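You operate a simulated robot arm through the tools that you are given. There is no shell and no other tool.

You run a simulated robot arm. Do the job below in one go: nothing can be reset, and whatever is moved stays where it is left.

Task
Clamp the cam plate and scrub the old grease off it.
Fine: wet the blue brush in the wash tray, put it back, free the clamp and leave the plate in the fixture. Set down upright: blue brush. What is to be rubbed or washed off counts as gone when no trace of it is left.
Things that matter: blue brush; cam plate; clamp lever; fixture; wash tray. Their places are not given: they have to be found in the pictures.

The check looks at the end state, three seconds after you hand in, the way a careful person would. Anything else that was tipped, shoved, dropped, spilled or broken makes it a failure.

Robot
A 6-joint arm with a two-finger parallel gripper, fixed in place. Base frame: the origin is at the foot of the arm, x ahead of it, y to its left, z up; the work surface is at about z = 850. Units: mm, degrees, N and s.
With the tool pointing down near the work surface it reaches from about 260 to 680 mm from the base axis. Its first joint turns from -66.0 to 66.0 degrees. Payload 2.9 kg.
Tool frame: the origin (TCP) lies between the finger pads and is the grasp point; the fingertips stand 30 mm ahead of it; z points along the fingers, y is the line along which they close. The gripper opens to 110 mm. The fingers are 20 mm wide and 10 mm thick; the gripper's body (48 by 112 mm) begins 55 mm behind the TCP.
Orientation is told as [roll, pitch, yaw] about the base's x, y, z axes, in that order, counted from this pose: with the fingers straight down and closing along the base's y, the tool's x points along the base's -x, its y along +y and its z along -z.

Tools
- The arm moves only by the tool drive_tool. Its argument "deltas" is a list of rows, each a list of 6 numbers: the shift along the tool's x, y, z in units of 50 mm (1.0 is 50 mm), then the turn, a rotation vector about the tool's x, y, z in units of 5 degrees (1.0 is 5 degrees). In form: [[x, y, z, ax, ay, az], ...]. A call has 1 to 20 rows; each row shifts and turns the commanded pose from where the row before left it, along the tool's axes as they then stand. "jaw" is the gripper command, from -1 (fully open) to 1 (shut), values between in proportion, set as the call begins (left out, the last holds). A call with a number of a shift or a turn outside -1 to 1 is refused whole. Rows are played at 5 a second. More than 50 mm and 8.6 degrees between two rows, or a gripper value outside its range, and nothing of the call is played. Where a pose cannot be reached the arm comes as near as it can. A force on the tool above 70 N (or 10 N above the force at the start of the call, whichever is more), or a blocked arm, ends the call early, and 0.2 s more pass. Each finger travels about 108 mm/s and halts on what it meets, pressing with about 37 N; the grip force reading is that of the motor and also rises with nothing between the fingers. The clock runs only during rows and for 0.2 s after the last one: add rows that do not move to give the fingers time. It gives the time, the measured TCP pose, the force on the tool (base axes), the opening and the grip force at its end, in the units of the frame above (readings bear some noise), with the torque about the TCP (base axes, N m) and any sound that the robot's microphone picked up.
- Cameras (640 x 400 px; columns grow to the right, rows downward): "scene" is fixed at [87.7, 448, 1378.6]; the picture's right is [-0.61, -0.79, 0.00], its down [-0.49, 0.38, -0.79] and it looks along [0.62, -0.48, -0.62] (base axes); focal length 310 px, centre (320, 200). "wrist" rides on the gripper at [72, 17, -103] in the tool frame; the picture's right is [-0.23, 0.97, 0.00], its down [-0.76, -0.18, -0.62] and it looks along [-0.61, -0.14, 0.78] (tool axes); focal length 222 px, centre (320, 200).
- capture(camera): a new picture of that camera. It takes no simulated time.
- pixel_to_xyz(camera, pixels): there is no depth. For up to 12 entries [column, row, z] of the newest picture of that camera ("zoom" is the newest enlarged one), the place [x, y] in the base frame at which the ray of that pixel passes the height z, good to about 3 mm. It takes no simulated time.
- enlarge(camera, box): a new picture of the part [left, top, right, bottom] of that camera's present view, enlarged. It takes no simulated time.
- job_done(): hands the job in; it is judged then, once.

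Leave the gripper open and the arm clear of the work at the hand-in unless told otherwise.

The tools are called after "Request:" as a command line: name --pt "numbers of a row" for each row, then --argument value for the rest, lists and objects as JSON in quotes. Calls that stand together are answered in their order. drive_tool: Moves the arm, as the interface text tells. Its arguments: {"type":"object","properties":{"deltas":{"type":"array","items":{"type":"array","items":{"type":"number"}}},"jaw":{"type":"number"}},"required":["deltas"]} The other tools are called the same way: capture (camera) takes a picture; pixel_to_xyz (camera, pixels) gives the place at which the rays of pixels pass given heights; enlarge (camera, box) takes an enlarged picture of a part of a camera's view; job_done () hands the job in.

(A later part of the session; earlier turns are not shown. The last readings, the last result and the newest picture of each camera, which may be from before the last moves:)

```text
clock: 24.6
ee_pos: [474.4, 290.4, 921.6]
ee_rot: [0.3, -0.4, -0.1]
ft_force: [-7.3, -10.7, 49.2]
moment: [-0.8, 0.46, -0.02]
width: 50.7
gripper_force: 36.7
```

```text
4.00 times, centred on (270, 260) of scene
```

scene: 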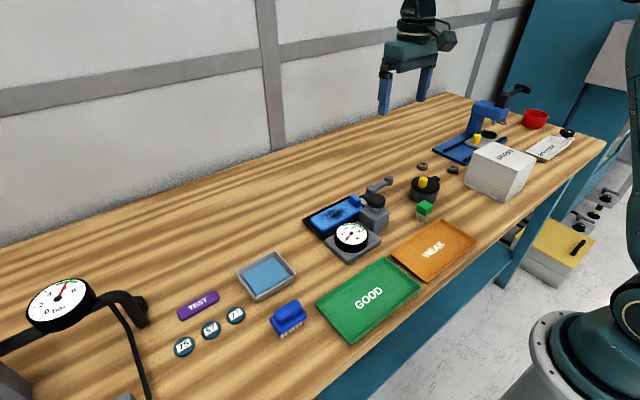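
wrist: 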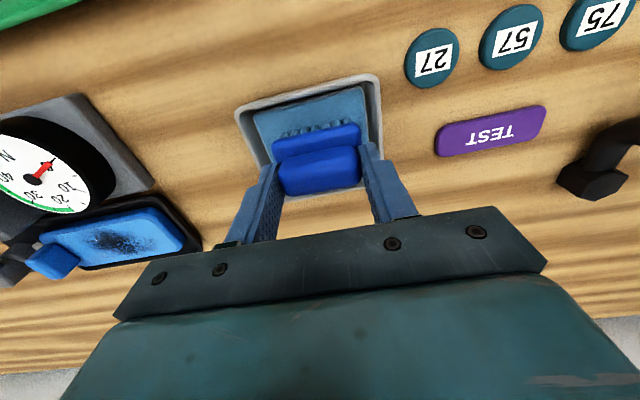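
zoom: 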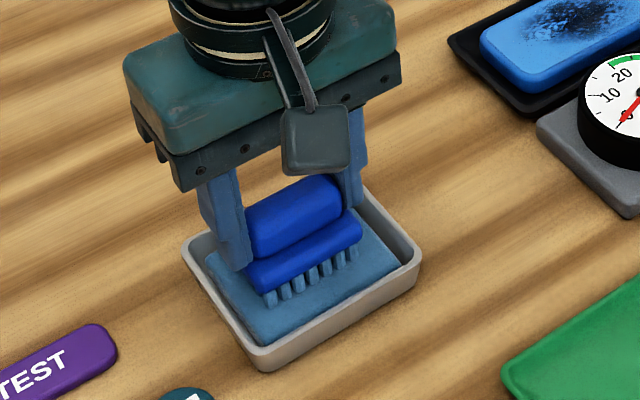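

The bristles have turned blue, so the brush is wet, and the sponge-like surface carries 49 N. I'll lift straight up and check how the brush sits in the jaw.

Request:
drive_tool --pt "0 0 -0.2 0 0 0" --pt "0 0 -0.5 0 0 0" --pt "0 0 -0.6 0 0 0" --pt "0 0 -0.3 0 0 0" --pt "0 0 0 0 0 0"

Request:
capture --camera "wrist"

Request:
enlarge --camera "scene" --box '[200, 190, 340, 290]'

Request:
enlarge --camera "scene" --box '[300, 180, 400, 250]'

```text
clock: 25.8
ee_pos: [473.7, 290.6, 998.5]
ee_rot: [0.1, 0.0, 0.0]
ft_force: [-0.1, 0.2, -0.6]
moment: [-0.04, 0.0, 0.0]
width: 50.9
gripper_force: 37.4
```

```text
taken
```

wrist: 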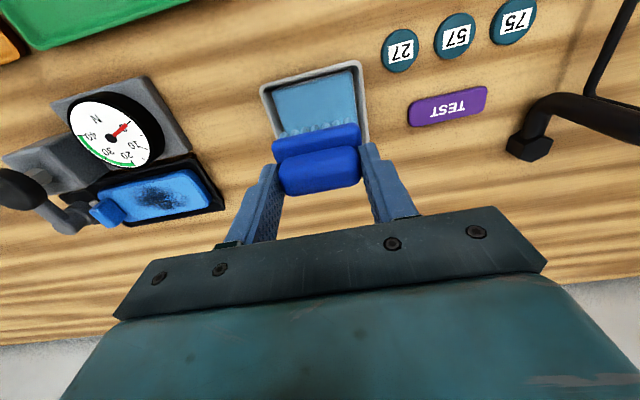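

```text
4.00 times, centred on (270, 240) of scene
```

zoom: 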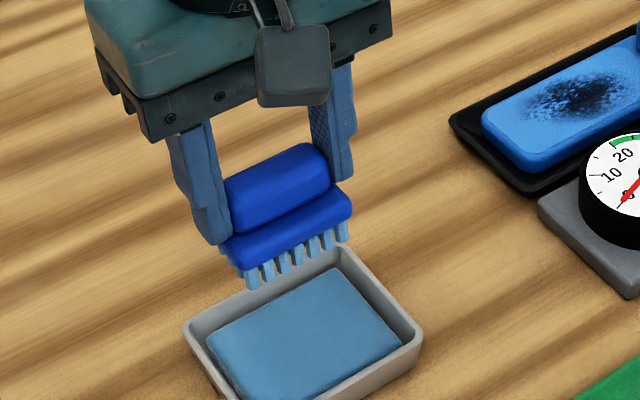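

```text
5.71 times, centred on (350, 215) of scene
```

zoom: 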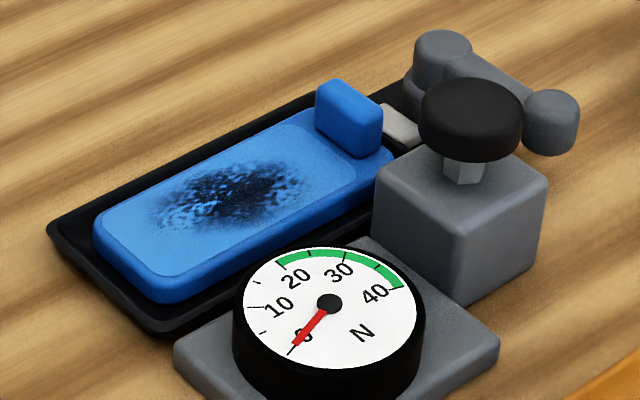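

The brush is wet and held squarely. Next I'll measure the plate and grease patch from both cameras.

Request:
enlarge --camera "wrist" --box '[70, 140, 230, 240]'

Request:
pixel_to_xyz --camera "scene" --pixels '[[311.5, 219.4, 865], [311.5, 219.4, 870], [323.7, 230.8, 865], [323.7, 230.8, 870], [320, 217, 868], [348, 212, 868], [335, 208, 868], [333, 222, 868], [355, 209, 868], [354, 190, 885], [365, 197, 885], [361, 205, 868]]'

```text
4.00 times, centred on (150, 190) of wrist
```

zoom: 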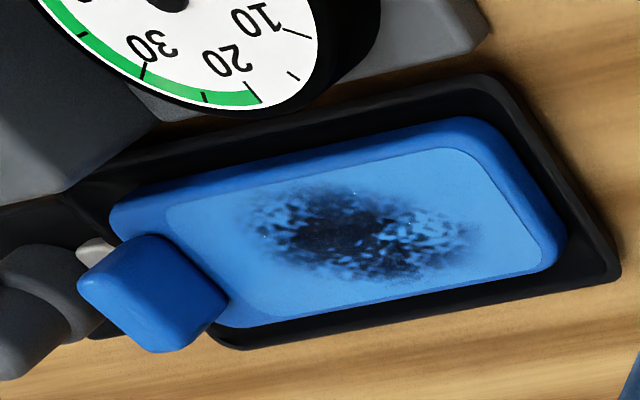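

```text
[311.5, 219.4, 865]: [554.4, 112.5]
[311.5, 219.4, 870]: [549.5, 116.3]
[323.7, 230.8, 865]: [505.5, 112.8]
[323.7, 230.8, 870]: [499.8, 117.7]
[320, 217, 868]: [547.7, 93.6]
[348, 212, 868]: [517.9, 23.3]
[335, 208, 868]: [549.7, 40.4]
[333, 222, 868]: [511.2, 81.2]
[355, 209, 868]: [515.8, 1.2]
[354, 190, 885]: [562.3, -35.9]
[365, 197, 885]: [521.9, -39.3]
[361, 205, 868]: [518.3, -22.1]
```

Request:
pixel_to_xyz --camera "zoom" --pixels '[[480, 130, 865], [480, 130, 875], [562, 260, 865], [562, 260, 875], [240, 205, 870], [480, 240, 870], [330, 185, 870], [370, 280, 870], [170, 210, 870], [240, 322, 870], [542, 262, 870], [475, 152, 870]]'

```text
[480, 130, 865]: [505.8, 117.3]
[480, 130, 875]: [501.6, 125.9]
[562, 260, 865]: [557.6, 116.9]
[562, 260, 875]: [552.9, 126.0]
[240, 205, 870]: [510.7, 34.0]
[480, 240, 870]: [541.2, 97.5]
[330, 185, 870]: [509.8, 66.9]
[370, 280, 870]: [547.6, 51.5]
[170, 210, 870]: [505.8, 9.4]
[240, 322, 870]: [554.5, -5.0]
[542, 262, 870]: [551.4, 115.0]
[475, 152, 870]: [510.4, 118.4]
```

Estimates so far:
- Plate top is at about z 869.
- Grease covers about x 508–550, y 25–100.
- The plate's tab ends near y −3.

I'll move the brush to above (520,63), staying high.

Request:
drive_tool --pt "-0.18 -0.9 0 0 0 0" --pt "-0.18 -0.9 0 0 0 0" --pt "-0.18 -0.9 0 0 0 0" --pt "-0.2 -0.9 0 0 0 0" --pt "-0.2 -0.92 0 0 0 0" --pt "0 0 0 0 0 0" --pt "0 0 0.6 0 0 0" --pt "0 0 0 0 0 0"

Request:
capture --camera "wrist"

Request:
enlarge --camera "scene" --box '[290, 160, 420, 250]'

```text
clock: 27.6
ee_pos: [518.2, 63.8, 968.4]
ee_rot: [0.0, -0.1, 0.0]
ft_force: [0.4, 0.4, -1.5]
moment: [0.01, 0.01, -0.02]
width: 50.9
gripper_force: 36.7
```

```text
taken
```

wrist: 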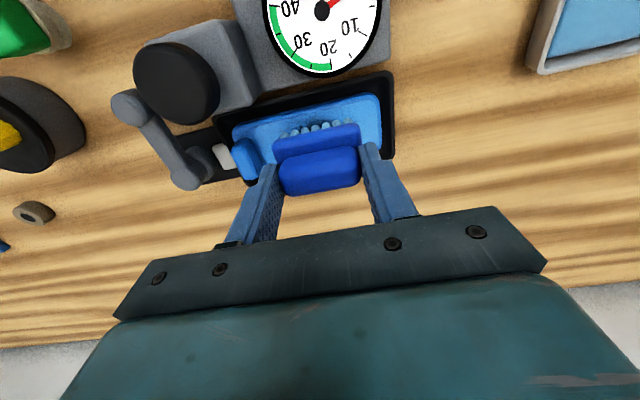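

```text
4.44 times, centred on (355, 205) of scene
```

zoom: 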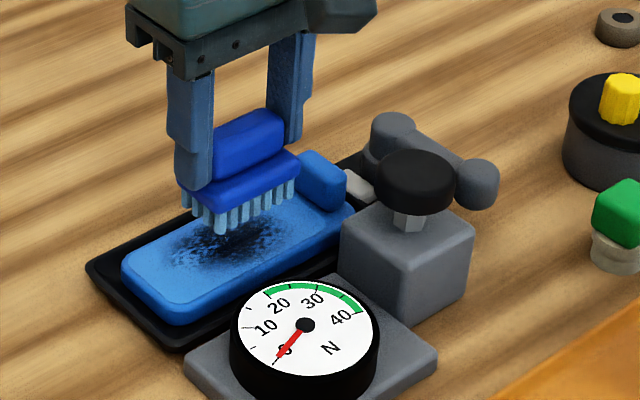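

The brush hangs over the grease with bristle feet at about z 908. I'll lower until just above the plate, then in 1.5 mm steps to touch.

Request:
drive_tool --pt "0 0 0.4 0 0 0" --pt "0 0 0.25 0 0 0" --pt "0 0 0.08 0 0 0" --pt "0 0 0.03 0 0 0" --pt "0 0 0.03 0 0 0"

```text
clock: 28.8
ee_pos: [519.2, 65.4, 928.0]
ee_rot: [0.0, 0.0, 0.0]
ft_force: [0.0, 0.2, -0.1]
moment: [0.01, -0.02, -0.01]
width: 50.9
gripper_force: 37.1
```

Nothing touches yet at TCP z 928. I'll go on in 1.5 mm steps.

Request:
drive_tool --pt "0 0 0.03 0 0 0" --pt "0 0 0.03 0 0 0" --pt "0 0 0 0 0 0"

Request:
enlarge --camera "scene" --box '[290, 160, 420, 250]'

```text
clock: 29.6
ee_pos: [520.5, 63.9, 927.0]
ee_rot: [0.0, -0.1, -0.1]
ft_force: [-4.4, -0.3, 19.1]
moment: [-0.29, 0.24, 0.01]
width: 51.0
gripper_force: 36.9
```

```text
4.44 times, centred on (355, 205) of scene
```

zoom: 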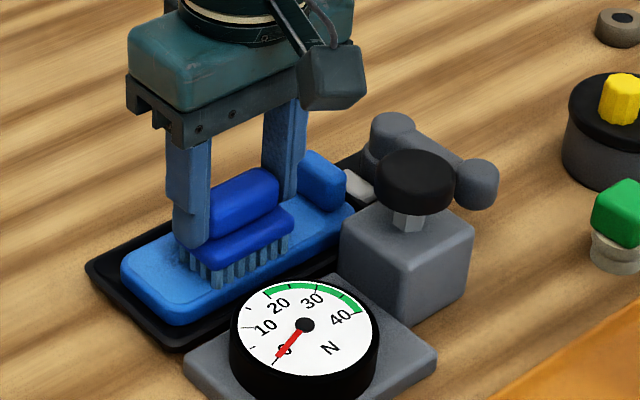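

Contact with 19 N of press. I'll scrub along y at x≈520, between about y 42 and 86.

Request:
drive_tool --pt "0 -0.11 0 0 0 0" --pt "0 -0.11 0 0 0 0" --pt "0 -0.11 0 0 0 0" --pt "0 -0.11 0 0 0 0" --pt "0 0.11 0 0 0 0" --pt "0 0.11 0 0 0 0" --pt "0 0.11 0 0 0 0" --pt "0 0.11 0 0 0 0" --pt "0 0.11 0 0 0 0" --pt "0 0.11 0 0 0 0" --pt "0 0.11 0 0 0 0" --pt "0 0.11 0 0 0 0" --pt "0 0 0 0 0 0"

Request:
enlarge --camera "scene" --box '[290, 160, 420, 250]'

Request:
capture --camera "wrist"

```text
clock: 32.4
ee_pos: [519.8, 85.6, 926.8]
ee_rot: [-0.1, -0.1, -0.1]
ft_force: [2.0, -8.2, 28.7]
moment: [-0.73, -0.02, 0.01]
width: 50.8
gripper_force: 37.4
```

```text
4.44 times, centred on (355, 205) of scene
```

zoom: 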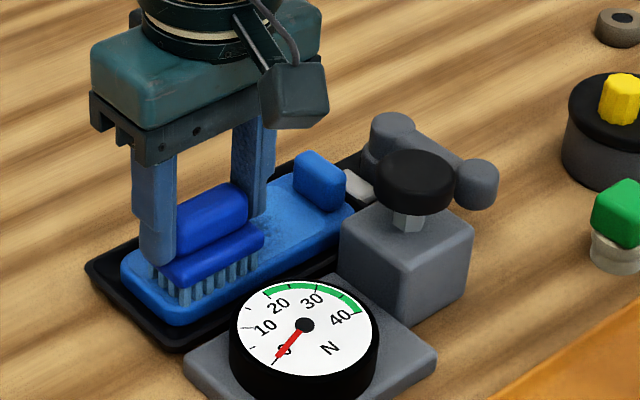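

```text
taken
```

wrist: 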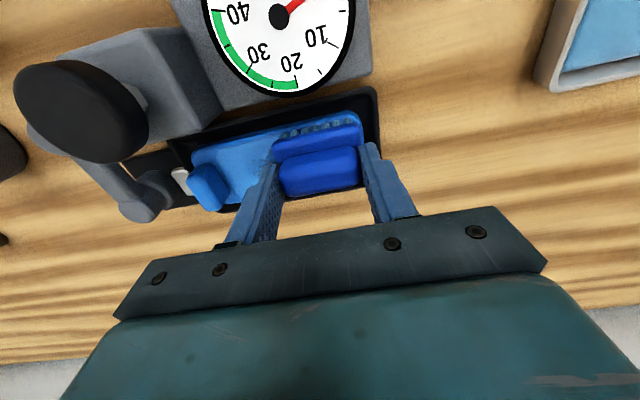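

The grease fades where the brush went. Next come the lanes at x≈529 and x≈538.

Request:
drive_tool --pt "-0.09 0 0 0 0 0" --pt "-0.09 0 0 0 0 0" --pt "0 -0.11 0 0 0 0" --pt "0 -0.11 0 0 0 0" --pt "0 -0.11 0 0 0 0" --pt "0 -0.11 0 0 0 0" --pt "0 -0.11 0 0 0 0" --pt "0 -0.11 0 0 0 0" --pt "0 -0.11 0 0 0 0" --pt "0 -0.11 0 0 0 0" --pt "-0.09 0 0 0 0 0" --pt "-0.09 0 0 0 0 0" --pt "0 0.11 0 0 0 0" --pt "0 0.11 0 0 0 0" --pt "0 0.11 0 0 0 0" --pt "0 0.11 0 0 0 0" --pt "0 0.11 0 0 0 0" --pt "0 0.11 0 0 0 0" --pt "0 0.11 0 0 0 0" --pt "0 0.11 0 0 0 0"

Request:
enlarge --camera "scene" --box '[290, 160, 420, 250]'

Request:
capture --camera "wrist"

```text
clock: 36.6
ee_pos: [538.7, 85.8, 926.7]
ee_rot: [0.0, -0.1, 0.0]
ft_force: [0.1, -8.7, 25.9]
moment: [-0.46, -0.07, 0.01]
width: 50.7
gripper_force: 37.1
```

```text
4.44 times, centred on (355, 205) of scene
```

zoom: 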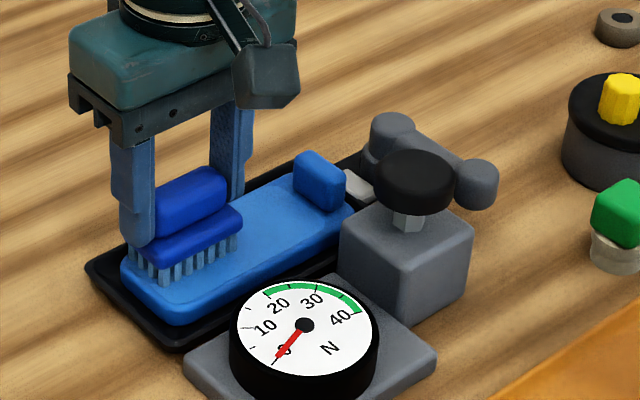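

```text
taken
```

wrist: 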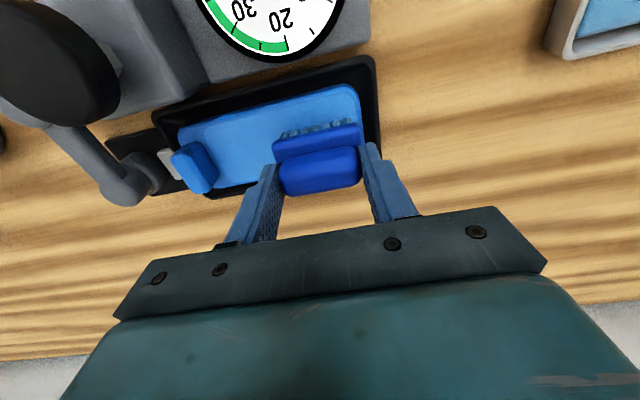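

Very little is left. I'll make another full set of strokes for good measure: back along x≈538, then along x≈527.

Request:
drive_tool --pt "0 -0.11 0 0 0 0" --pt "0 -0.11 0 0 0 0" --pt "0 -0.11 0 0 0 0" --pt "0 -0.11 0 0 0 0" --pt "0 -0.11 0 0 0 0" --pt "0 -0.11 0 0 0 0" --pt "0 -0.11 0 0 0 0" --pt "0 -0.11 0 0 0 0" --pt "0.11 0 0 0 0 0" --pt "0.11 0 0 0 0 0" --pt "0 0.11 0 0 0 0" --pt "0 0.11 0 0 0 0" --pt "0 0.11 0 0 0 0" --pt "0 0.11 0 0 0 0" --pt "0 0.11 0 0 0 0" --pt "0 0.11 0 0 0 0" --pt "0 0.11 0 0 0 0" --pt "0 0.11 0 0 0 0"

Request:
drive_tool --pt "0.11 0 0 0 0 0" --pt "0.11 0 0 0 0 0" --pt "0 -0.11 0 0 0 0" --pt "0 -0.11 0 0 0 0" --pt "0 -0.11 0 0 0 0" --pt "0 -0.11 0 0 0 0" --pt "0 -0.11 0 0 0 0" --pt "0 -0.11 0 0 0 0" --pt "0 -0.11 0 0 0 0" --pt "0 -0.11 0 0 0 0"

Request:
drive_tool --pt "0 0 -0.3 0 0 0" --pt "0 0 -0.7 0 0 0" --pt "0.3 0.6 -0.6 0 0 0" --pt "0.3 0.9 0 0 0 0" --pt "0.3 0.9 0 0 0 0" --pt "0 0 0 0 0 0"

Request:
capture --camera "wrist"

Request:
enlarge --camera "scene" --box '[300, 180, 400, 250]'

```text
clock: 40.4
ee_pos: [526.3, 85.8, 927.4]
ee_rot: [0.0, -0.1, 0.0]
ft_force: [-0.3, -9.1, 28.5]
moment: [-0.45, -0.08, 0.01]
width: 50.8
gripper_force: 37.2
```

```text
clock: 42.6
ee_pos: [516.8, 42.2, 927.0]
ee_rot: [0.1, -0.1, 0.1]
ft_force: [-0.2, 9.8, 27.4]
moment: [0.42, 0.0, 0.01]
width: 51.0
gripper_force: 37.2
```

```text
clock: 44.0
ee_pos: [470.6, 162.8, 1005.3]
ee_rot: [0.0, 0.1, 0.0]
ft_force: [0.5, -0.1, 0.1]
moment: [0.01, -0.03, 0.03]
width: 51.0
gripper_force: 36.7
```

```text
taken
```

wrist: 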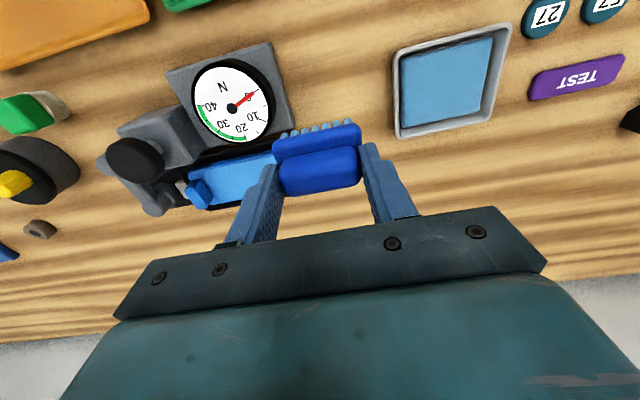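

```text
5.71 times, centred on (350, 215) of scene
```

zoom: 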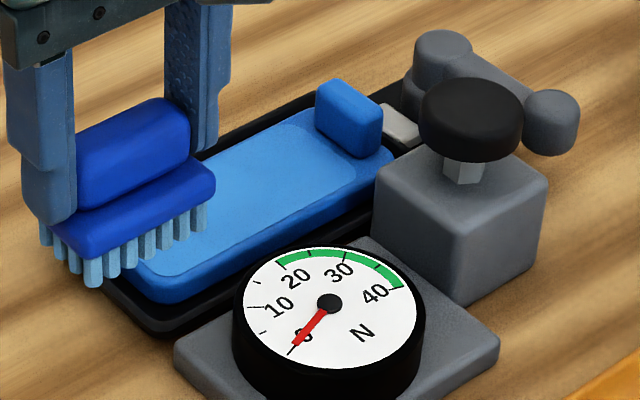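

The visible part is clean. I'll move the brush further away so the whole plate shows.

Request:
drive_tool --pt "0.5 0.8 0 0 0 0" --pt "0.5 0.8 0 0 0 0" --pt "0 0 0 0 0 0"

Request:
enlarge --camera "scene" --box '[300, 185, 380, 240]'

Request:
capture --camera "wrist"

```text
clock: 44.8
ee_pos: [421.3, 241.7, 1003.6]
ee_rot: [-0.1, -0.1, 0.0]
ft_force: [0.2, -0.7, -0.7]
moment: [-0.05, 0.0, 0.0]
width: 51.0
gripper_force: 36.6
```

```text
7.27 times, centred on (340, 212) of scene
```

zoom: 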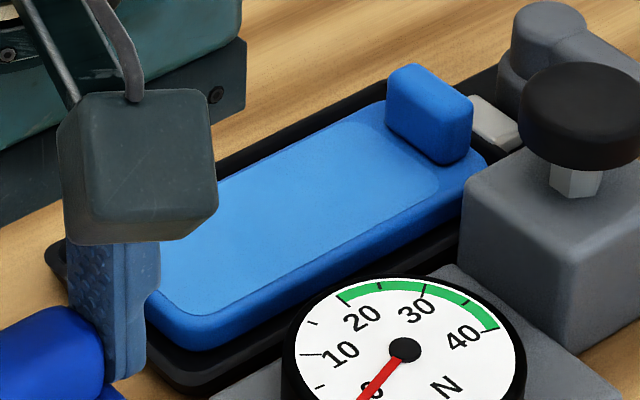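

```text
taken
```

wrist: 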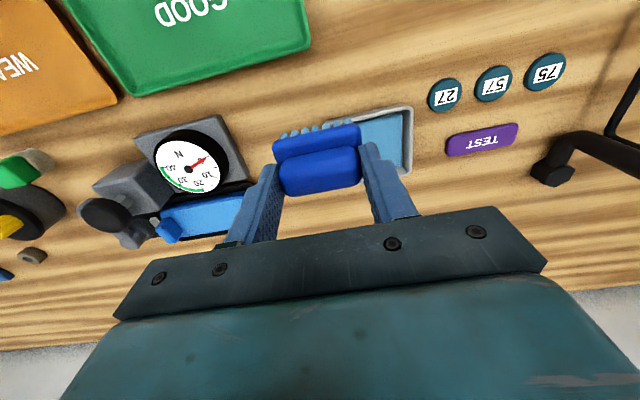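

Clean as far as I can see. I'll carry the brush to above its old place (365.3,306) and check the plate's far end from there.

Request:
drive_tool --pt "0.56 0.64 0 0 0 0" --pt "0.56 0.64 0 0 0 0" --pt "0 0 0 0 0 0"

Request:
enlarge --camera "scene" --box '[300, 185, 380, 240]'

Request:
capture --camera "scene"

```text
clock: 45.6
ee_pos: [364.0, 305.3, 1005.3]
ee_rot: [0.0, -0.1, 0.1]
ft_force: [-0.6, 0.0, -0.2]
moment: [0.0, 0.02, 0.0]
width: 51.1
gripper_force: 36.9
```

```text
7.27 times, centred on (340, 212) of scene
```

zoom: 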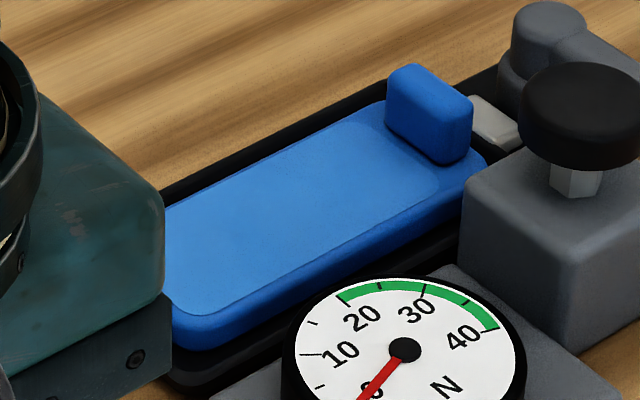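

```text
taken
```

scene: 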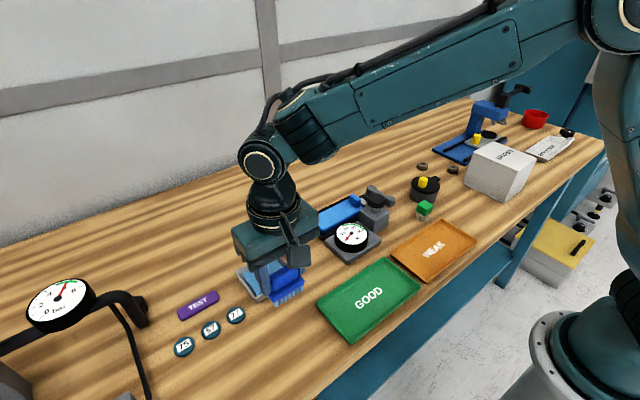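

The plate looks clean. I'll set the brush down at its old spot, lowering to just above the table first.

Request:
drive_tool --pt "-0.02 0.014 0.6 0 0 0" --pt "0 0 0.6 0 0 0" --pt "0 0 0.4 0 0 0" --pt "0 0 0.2 0 0 0" --pt "0 0 0.04 0 0 0" --pt "0 0 0 0 0 0"

Request:
enlarge --camera "scene" --box '[220, 260, 340, 350]'

```text
clock: 47.0
ee_pos: [365.5, 307.9, 913.5]
ee_rot: [0.0, 0.0, 0.0]
ft_force: [0.0, -0.5, -1.4]
moment: [0.0, 0.01, -0.01]
width: 50.7
gripper_force: 36.7
```

```text
4.44 times, centred on (280, 305) of scene
```

zoom: 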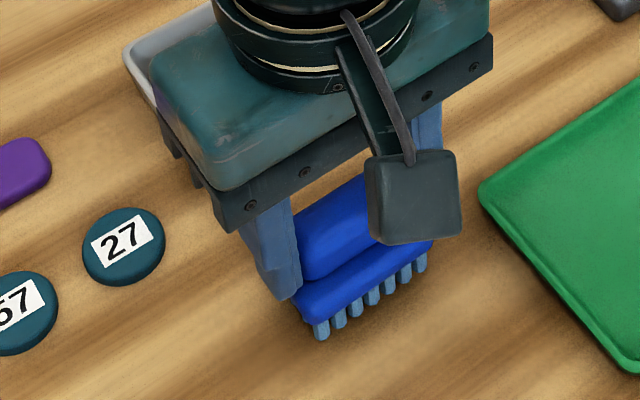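

Bristle feet should be about 3 mm above the table. I'll lower in 1 mm steps until they touch lightly.

Request:
drive_tool --pt "0 -0.02 0.02 0 0 0" --pt "0 0 0.02 0 0 0" --pt "0 0 0.02 0 0 0" --pt "0 0 0 0 0 0"

```text
clock: 48.0
ee_pos: [366.2, 303.8, 910.3]
ee_rot: [-0.1, 0.0, 0.0]
ft_force: [-0.7, -0.2, -0.3]
moment: [-0.02, 0.01, 0.01]
width: 51.0
gripper_force: 36.8
```

Request:
drive_tool --pt "0 0 0.015 0 0 0" --pt "0 0 0.015 0 0 0" --pt "0 0 0 0 0 0"

```text
clock: 48.8
ee_pos: [365.5, 305.4, 908.1]
ee_rot: [0.0, 0.0, 0.0]
ft_force: [-0.2, -0.1, -0.1]
moment: [0.03, -0.01, 0.0]
width: 50.9
gripper_force: 37.0
```

Still no touch, so I'll go down a bit more in small steps.

Request:
drive_tool --pt "0 0 0.015 0 0 0" --pt "0 0 0.015 0 0 0" --pt "0 0 0 0 0 0"

```text
clock: 49.6
ee_pos: [366.1, 305.5, 907.7]
ee_rot: [0.0, -0.1, 0.0]
ft_force: [0.1, 0.5, 0.3]
moment: [0.0, 0.01, -0.02]
width: 51.1
gripper_force: 37.3
```

Request:
drive_tool --pt "0 0 0.015 0 0 0" --pt "0 0 0.015 0 0 0" --pt "0 0 0 0 0 0"

Request:
enlarge --camera "scene" --box '[240, 280, 330, 340]'

```text
clock: 50.4
ee_pos: [367.1, 304.0, 905.1]
ee_rot: [0.0, -0.1, 0.0]
ft_force: [-2.4, -0.4, 5.3]
moment: [-0.08, 0.02, -0.02]
width: 50.8
gripper_force: 36.9
```

```text
6.67 times, centred on (285, 310) of scene
```

zoom: 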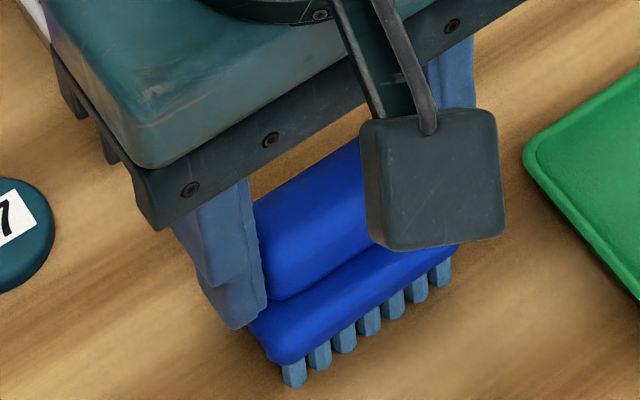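

The bristles touch with 5 N. I'll open to 70 mm and rise straight up.

Request:
drive_tool --pt "0 0 0 0 0 0" --pt "0 0 0 0 0 0" --pt "0 0 0 0 0 0" --jaw -0.27

Request:
drive_tool --pt "0 0 -0.2 0 0 0" --pt "0 0 -0.5 0 0 0" --pt "0 0 -0.8 0 0 0" --pt "0 0 -0.8 0 0 0" --pt "0 0 0 0 0 0"

Request:
capture --camera "wrist"

Request:
enlarge --camera "scene" --box '[220, 260, 340, 350]'

```text
clock: 51.2
ee_pos: [366.1, 306.2, 905.6]
ee_rot: [0.0, 0.0, -0.1]
ft_force: [-0.2, 1.1, 2.7]
moment: [-0.02, -0.02, 0.02]
width: 69.5
gripper_force: 0.0
```

```text
clock: 52.4
ee_pos: [366.6, 305.4, 1020.2]
ee_rot: [0.0, 0.0, 0.0]
ft_force: [-0.3, 0.3, 0.0]
moment: [0.0, -0.02, -0.01]
width: 70.2
gripper_force: 0.0
```

```text
taken
```

wrist: 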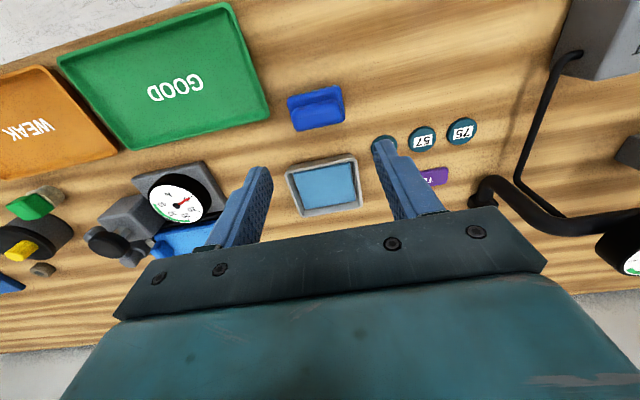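

```text
4.44 times, centred on (280, 305) of scene
```

zoom: 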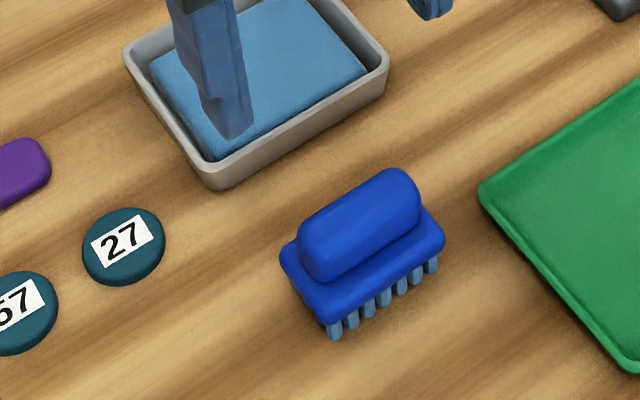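

The brush stands upright in its place with no tilt. Now I'll go over the plate to inspect it with the wrist camera, jaw wide open.

Request:
drive_tool --pt "-0.2 -0.9 0 0 0 0" --pt "-0.2 -0.9 0 0 0 0" --pt "-0.3 -0.9 0 0 0 0" --pt "-0.3 -0.9 0 0 0 0" --pt "-0.2 -0.9 0 0 0 0" --pt "0 0 0.2 0 0 0" --pt "0 0 0 0 0 0" --jaw -1

Request:
capture --camera "wrist"

Request:
enlarge --camera "scene" --box '[300, 185, 380, 240]'

```text
clock: 54.0
ee_pos: [425.8, 81.0, 1009.9]
ee_rot: [0.0, 0.2, 0.0]
ft_force: [0.6, 0.2, -0.6]
moment: [0.0, 0.04, 0.0]
width: 110.1
gripper_force: 0.1
```

```text
taken
```

wrist: 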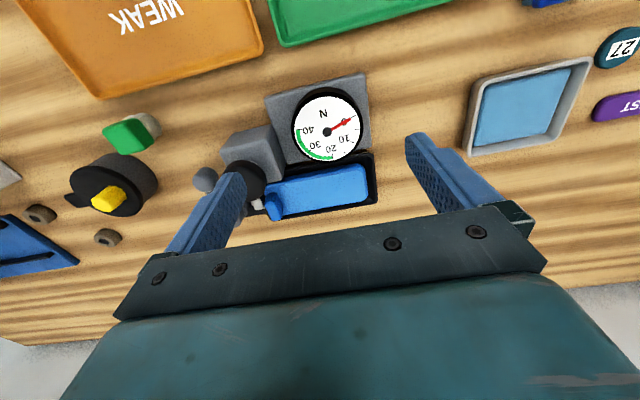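

```text
7.27 times, centred on (340, 212) of scene
```

zoom: 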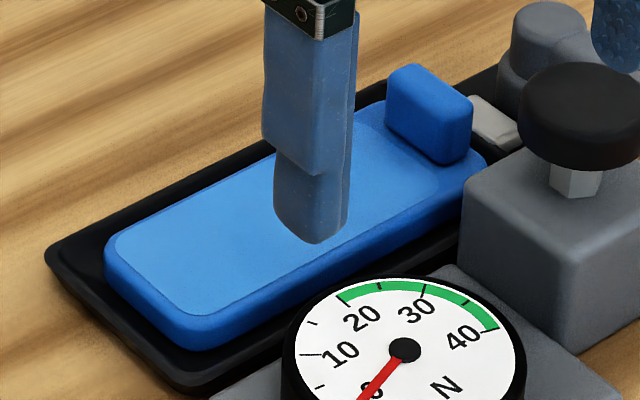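

Request:
enlarge --camera "wrist" --box '[250, 150, 390, 225]'

```text
4.57 times, centred on (320, 188) of wrist
```

zoom: 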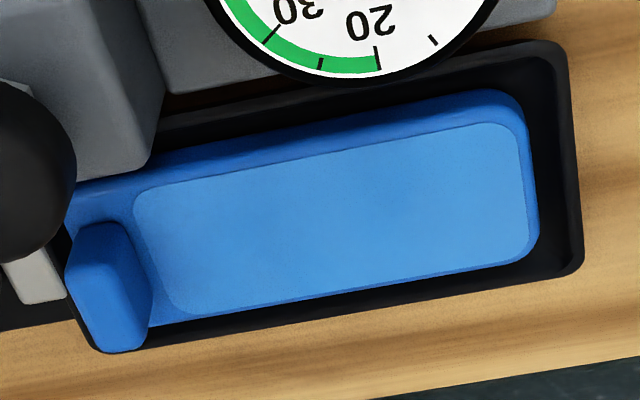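

The plate looks clean in this view. I'll enlarge more to look for any faint trace.

Request:
enlarge --camera "wrist" --box '[275, 165, 370, 215]'

Request:
enlarge --camera "scene" --box '[310, 195, 360, 230]'

```text
6.74 times, centred on (322, 190) of wrist
```

zoom: 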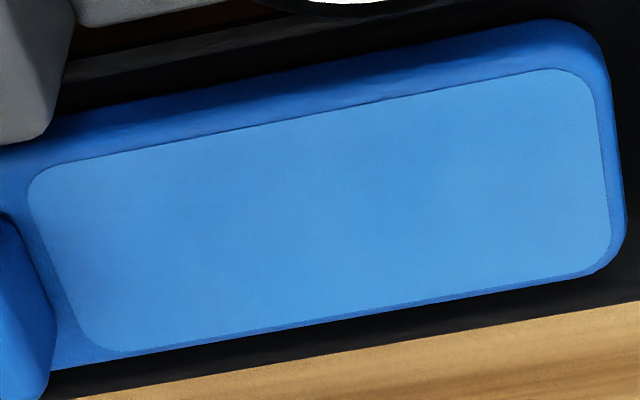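

```text
11.43 times, centred on (335, 212) of scene
```

zoom: 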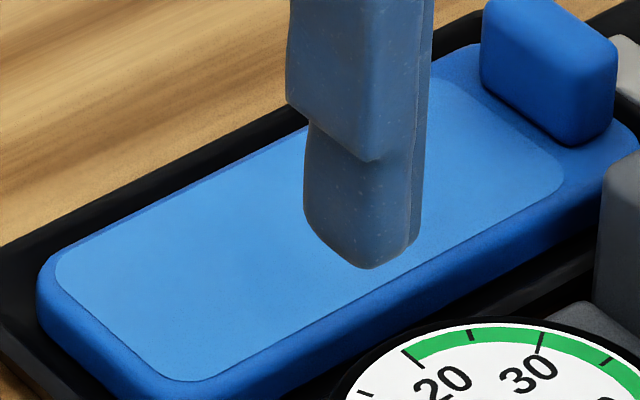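

I'll look at tight crops of the middle and the edges for mottling.

Request:
enlarge --camera "wrist" --box '[282, 172, 330, 206]'

Request:
enlarge --camera "wrist" --box '[320, 165, 368, 203]'

```text
11.76 times, centred on (306, 189) of wrist
```

zoom: 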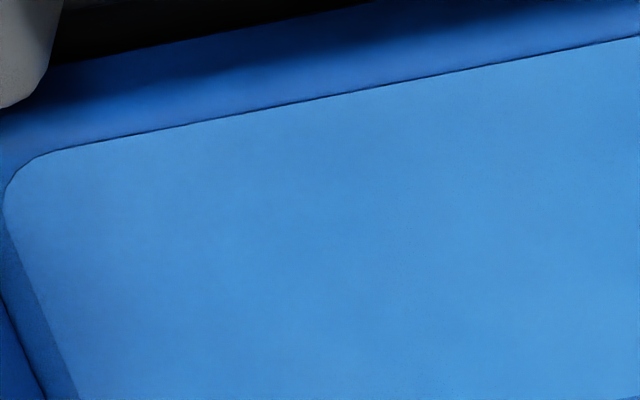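

```text
10.53 times, centred on (344, 184) of wrist
```

zoom: 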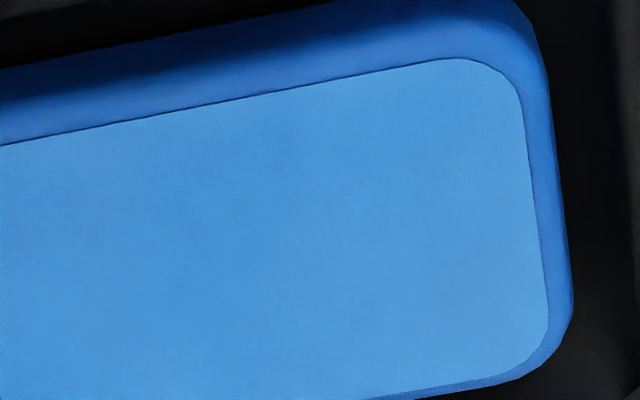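

The surface is uniform, so the grease is gone. Next I'll free the clamp. I need the gap between the lever knob and the gauge's grey block, so I'll measure the block's corners.

Request:
pixel_to_xyz --camera "scene" --pixels '[[388.5, 223.8, 850], [373.6, 233.4, 850], [389.4, 212.4, 885], [389.4, 212.4, 890], [374.5, 221, 885], [360.2, 211.5, 885], [395.6, 205, 880], [395.6, 198, 902], [367, 207, 930], [378, 215, 885]]'

Request:
enlarge --camera "wrist" --box '[180, 110, 300, 220]'

```text
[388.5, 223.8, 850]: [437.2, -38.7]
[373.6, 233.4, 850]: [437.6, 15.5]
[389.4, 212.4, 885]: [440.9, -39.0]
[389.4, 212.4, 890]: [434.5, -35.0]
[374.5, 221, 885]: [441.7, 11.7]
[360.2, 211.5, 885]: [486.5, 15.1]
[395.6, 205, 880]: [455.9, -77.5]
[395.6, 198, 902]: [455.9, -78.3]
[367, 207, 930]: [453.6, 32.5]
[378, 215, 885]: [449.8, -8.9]
```

```text
3.64 times, centred on (240, 165) of wrist
```

zoom: 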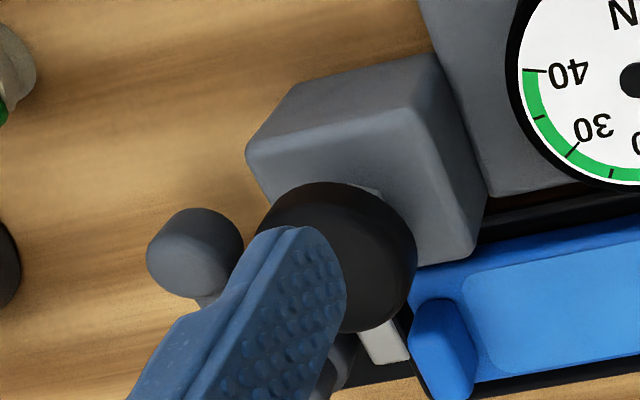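

Request:
pixel_to_xyz --camera "wrist" --pixels '[[204, 176, 902], [204, 176, 895], [255, 180, 930], [221, 152, 888], [265, 181, 888], [262, 126, 888]]'

```text
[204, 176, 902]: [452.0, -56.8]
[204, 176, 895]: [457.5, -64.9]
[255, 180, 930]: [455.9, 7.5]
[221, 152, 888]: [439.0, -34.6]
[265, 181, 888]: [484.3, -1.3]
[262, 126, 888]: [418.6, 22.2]
```

The gap between the lever knob and the grey block is narrow. I'll use a single open finger (10 mm thick) rather than the closed pair: opening 50 mm, TCP at about (457,−80), so that the +y finger lies between the knob and the block. First I'll go above and check.

Request:
drive_tool --pt "-0.15 -0.8 0 0 0 0" --pt "-0.15 -0.8 0 0 0 0" --pt "-0.15 -0.8 0 0 0 0" --pt "-0.17 -0.82 0 0 0 0" --pt "0 0 0 0 0 0" --pt "0 0 0.5 0 0 0" --pt "0 0 0.4 0 0 0" --pt "0 0 0 0 0 0" --jaw 0.09

Request:
capture --camera "wrist"

Request:
enlarge --camera "scene" --box '[340, 150, 440, 220]'

```text
clock: 55.8
ee_pos: [457.6, -81.0, 966.8]
ee_rot: [0.0, 0.0, 0.0]
ft_force: [-0.2, -0.1, 0.5]
moment: [-0.01, -0.01, 0.0]
width: 50.3
gripper_force: 0.0
```

```text
taken
```

wrist: 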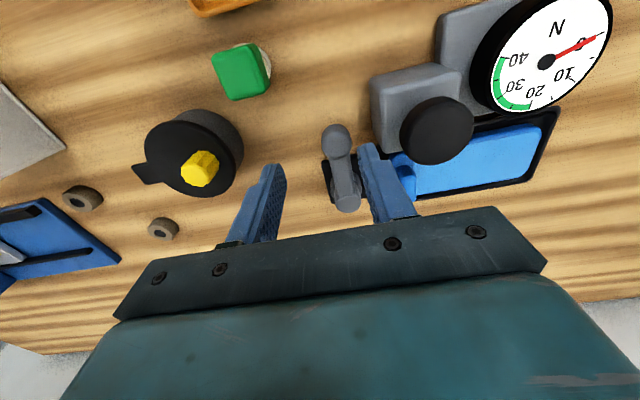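

```text
5.71 times, centred on (390, 185) of scene
```

zoom: 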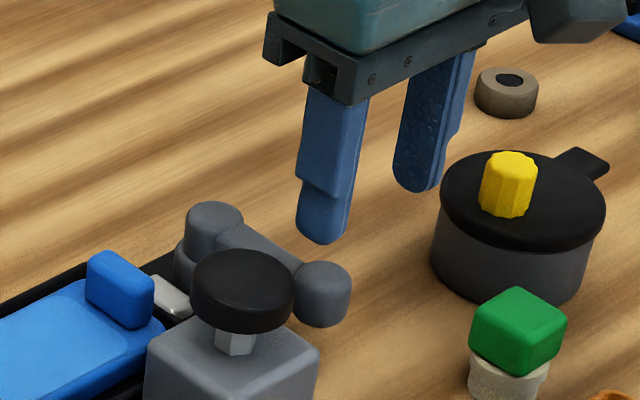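

Request:
pixel_to_xyz --camera "wrist" --pixels '[[336, 136, 900], [322, 136, 900], [350, 136, 900], [437, 130, 930], [400, 135, 930], [371, 80, 888], [380, 150, 888], [348, 200, 898]]'

Request:
enlarge --camera "wrist" --box '[290, 90, 450, 215]'

```text
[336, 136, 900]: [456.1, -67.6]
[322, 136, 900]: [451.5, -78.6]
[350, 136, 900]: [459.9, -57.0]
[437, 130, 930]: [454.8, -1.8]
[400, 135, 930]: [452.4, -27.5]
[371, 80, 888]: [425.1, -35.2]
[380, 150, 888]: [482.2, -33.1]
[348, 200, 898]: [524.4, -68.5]
```

```text
3.20 times, centred on (370, 152) of wrist
```

zoom: 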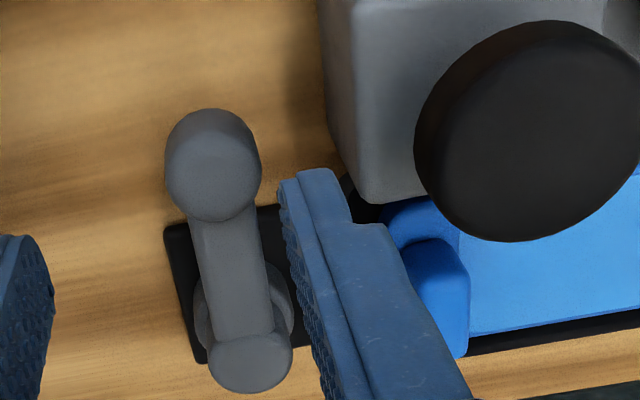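

The knob is at (456,−68) with edges about −79 to −57, and the block face is at about y −35. I'll shift the TCP to (454,−76) so the +y finger occupies −51 to −41, then lower to tip height about z 883.

Request:
drive_tool --pt "0.07 0.1 0 0 0 0" --pt "0 0 0 0 0 0" --pt "0 0 0.4 0 0 0" --pt "0 0 0.3 0 0 0" --pt "0 0 0.2 0 0 0" --pt "0 0 0.17 0 0 0" --pt "0 0 0 0 0 0"

Request:
enlarge --camera "wrist" --box '[260, 90, 450, 215]'

Request:
enlarge --camera "scene" --box '[340, 150, 440, 220]'

```text
clock: 57.4
ee_pos: [453.5, -75.2, 910.9]
ee_rot: [0.0, 0.0, 0.0]
ft_force: [0.1, 0.5, 0.3]
moment: [-0.02, -0.01, -0.01]
width: 49.9
gripper_force: 0.0
```

```text
3.20 times, centred on (355, 152) of wrist
```

zoom: 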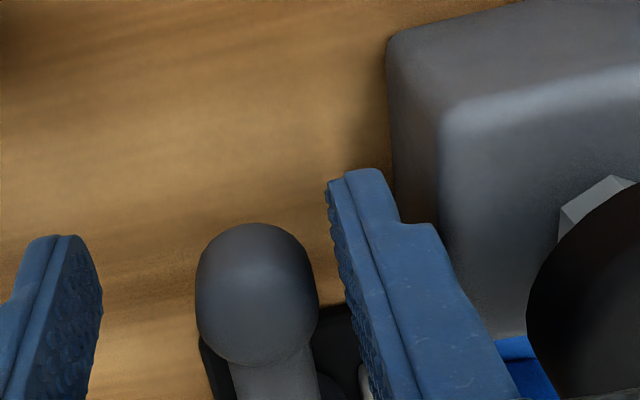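

```text
5.71 times, centred on (390, 185) of scene
```

zoom: 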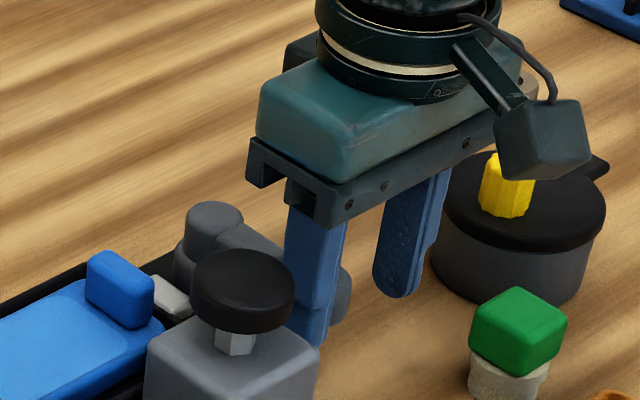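

The finger is clear on both sides. I'll push −y slowly, following the arc for about 24 mm, and watch the force.

Request:
drive_tool --pt "-0.01 -0.1 0 0 0 0" --pt "-0.01 -0.1 0 0 0 0" --pt "-0.01 -0.1 0 0 0 0" --pt "-0.02 -0.1 0 0 0 0" --pt "-0.02 -0.08 0 0 0 0"

Request:
enlarge --camera "wrist" --box '[260, 90, 450, 215]'

Request:
enlarge --camera "scene" --box '[340, 150, 440, 220]'

```text
clock: 58.6
ee_pos: [457.9, -100.3, 912.0]
ee_rot: [0.1, 0.0, -0.1]
ft_force: [-0.6, 1.4, -0.4]
moment: [0.05, 0.04, 0.07]
width: 50.6
gripper_force: 0.3
```

```text
3.20 times, centred on (355, 152) of wrist
```

zoom: 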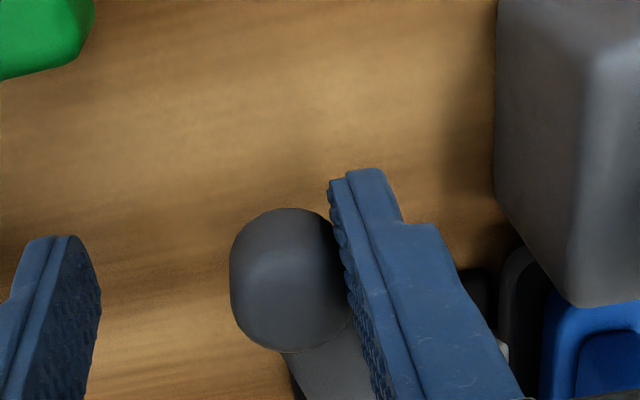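

```text
5.71 times, centred on (390, 185) of scene
```

zoom: 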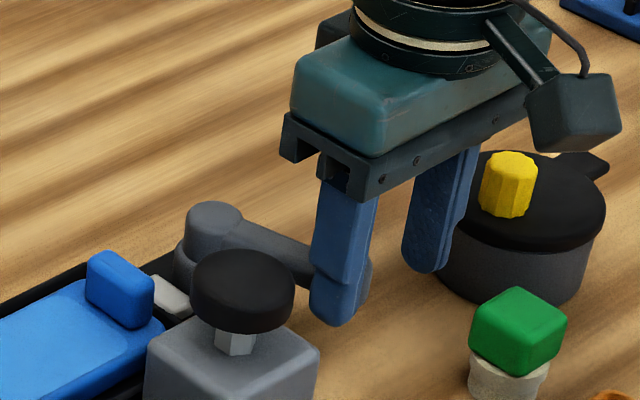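

The lever follows with 1.4 N. I'll push about 14 mm further, still clear of the pot.

Request:
drive_tool --pt "-0.03 -0.1 0 0 0 0" --pt "-0.03 -0.1 0 0 0 0" --pt "-0.04 -0.08 0 0 0 0" --pt "0 0 0 0 0 0"

Request:
drive_tool --pt "0 0.08 0 0 0 0" --pt "0 0 -0.4 0 0 0" --pt "0 0 -0.6 0 0 0" --pt "0 0 0 0 0 0"

Request:
capture --camera "wrist"

Request:
enlarge --camera "scene" --box '[340, 150, 440, 220]'

```text
clock: 59.6
ee_pos: [462.9, -113.4, 911.8]
ee_rot: [0.0, 0.0, 0.0]
ft_force: [-0.5, 0.9, -0.8]
moment: [0.04, -0.02, 0.03]
width: 50.5
gripper_force: 0.7
```

```text
clock: 60.6
ee_pos: [462.4, -109.7, 963.0]
ee_rot: [0.0, 0.0, 0.0]
ft_force: [-0.1, -0.1, 0.3]
moment: [-0.03, 0.02, -0.01]
width: 49.8
gripper_force: 0.1
```

```text
taken
```

wrist: 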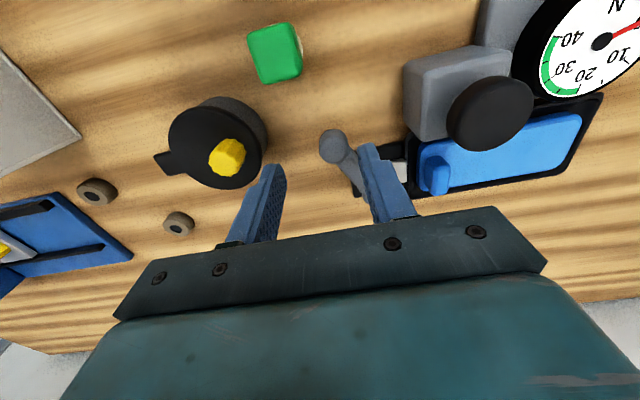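

```text
5.71 times, centred on (390, 185) of scene
```

zoom: 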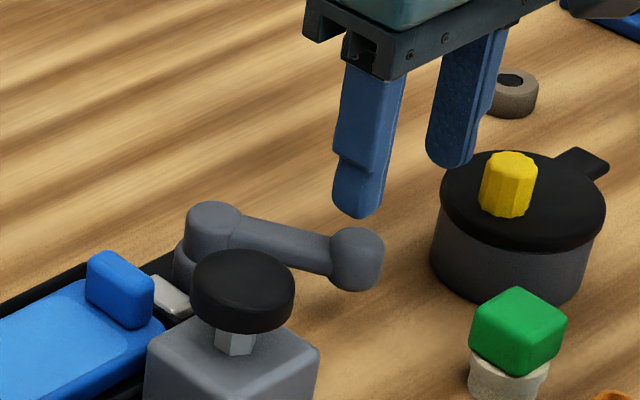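

Request:
pixel_to_xyz --camera "wrist" --pixels '[[333, 142, 900], [228, 155, 910], [266, 150, 890], [262, 170, 890], [237, 183, 890]]'

```text
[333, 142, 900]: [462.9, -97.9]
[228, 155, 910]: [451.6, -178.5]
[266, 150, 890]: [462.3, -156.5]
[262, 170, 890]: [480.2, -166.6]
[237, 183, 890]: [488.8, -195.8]
```

The lever is now at about 64° with the knob at (463,−98). I'll close the fingers, move above (450,−73) behind the knob, and lower there.

Request:
drive_tool --pt "0 0 0 0 0 0" --pt "0 0 0 0 0 0" --pt "0.12 0.36 0 0 0 0" --pt "0.13 0.37 0 0 0 0" --pt "0 0 0 0 0 0" --pt "0 0 0.5 0 0 0" --pt "0 0 0.4 0 0 0" --pt "0 0 0.14 0 0 0" --pt "0 0 0 0 0 0" --jaw 1

Request:
enlarge --camera "wrist" --box '[240, 90, 430, 215]'

Request:
enlarge --camera "scene" --box '[340, 150, 440, 220]'

```text
clock: 62.6
ee_pos: [451.1, -72.9, 910.4]
ee_rot: [0.0, -0.1, 0.0]
ft_force: [-0.5, -0.1, -0.8]
moment: [0.03, 0.04, 0.02]
width: 0.1
gripper_force: 37.0
```

```text
3.20 times, centred on (335, 152) of wrist
```

zoom: 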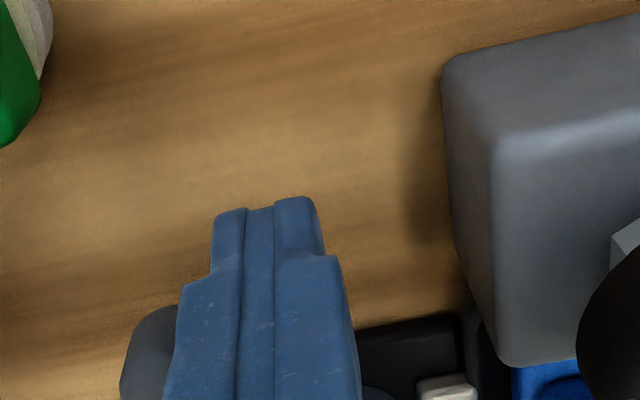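

```text
5.71 times, centred on (390, 185) of scene
```

zoom: 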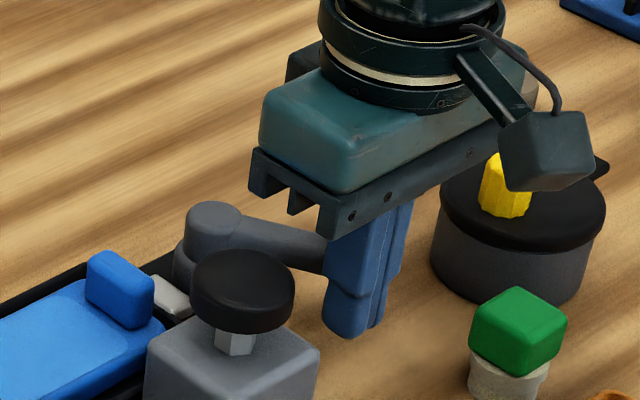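

The fingers are behind the knob. I'll sweep along the arc toward about 25°.

Request:
drive_tool --pt "-0.05 -0.14 0 0 0 0" --pt "-0.025 -0.095 0 0 0 0" --pt "-0.025 -0.095 0 0 0 0" --pt "-0.046 -0.116 0 0 0 0" --pt "-0.046 -0.114 0 0 0 0" --pt "-0.067 -0.106 0 0 0 0" --pt "-0.067 -0.106 0 0 0 0" --pt "-0.084 -0.092 0 0 0 0" --pt "-0.084 -0.092 0 0 0 0"

Request:
capture --camera "wrist"

Request:
enlarge --camera "scene" --box '[340, 150, 440, 220]'

```text
clock: 64.6
ee_pos: [473.2, -120.9, 909.8]
ee_rot: [-0.1, 0.1, 0.1]
ft_force: [-0.8, 0.9, -0.1]
moment: [0.02, 0.01, -0.02]
width: 0.0
gripper_force: 37.4
```

```text
taken
```

wrist: 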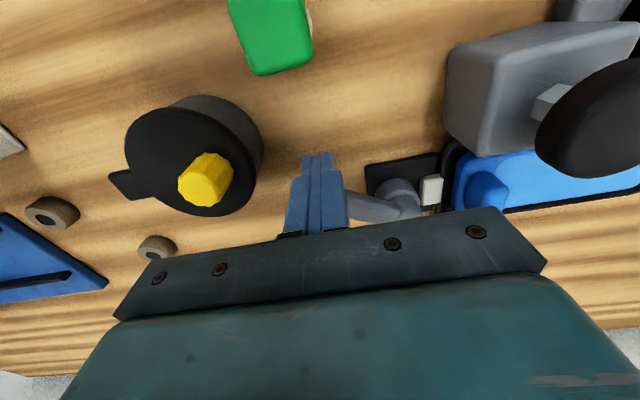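

```text
5.71 times, centred on (390, 185) of scene
```

zoom: 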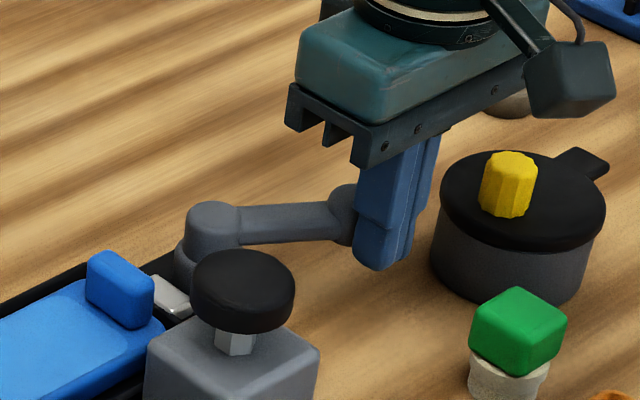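

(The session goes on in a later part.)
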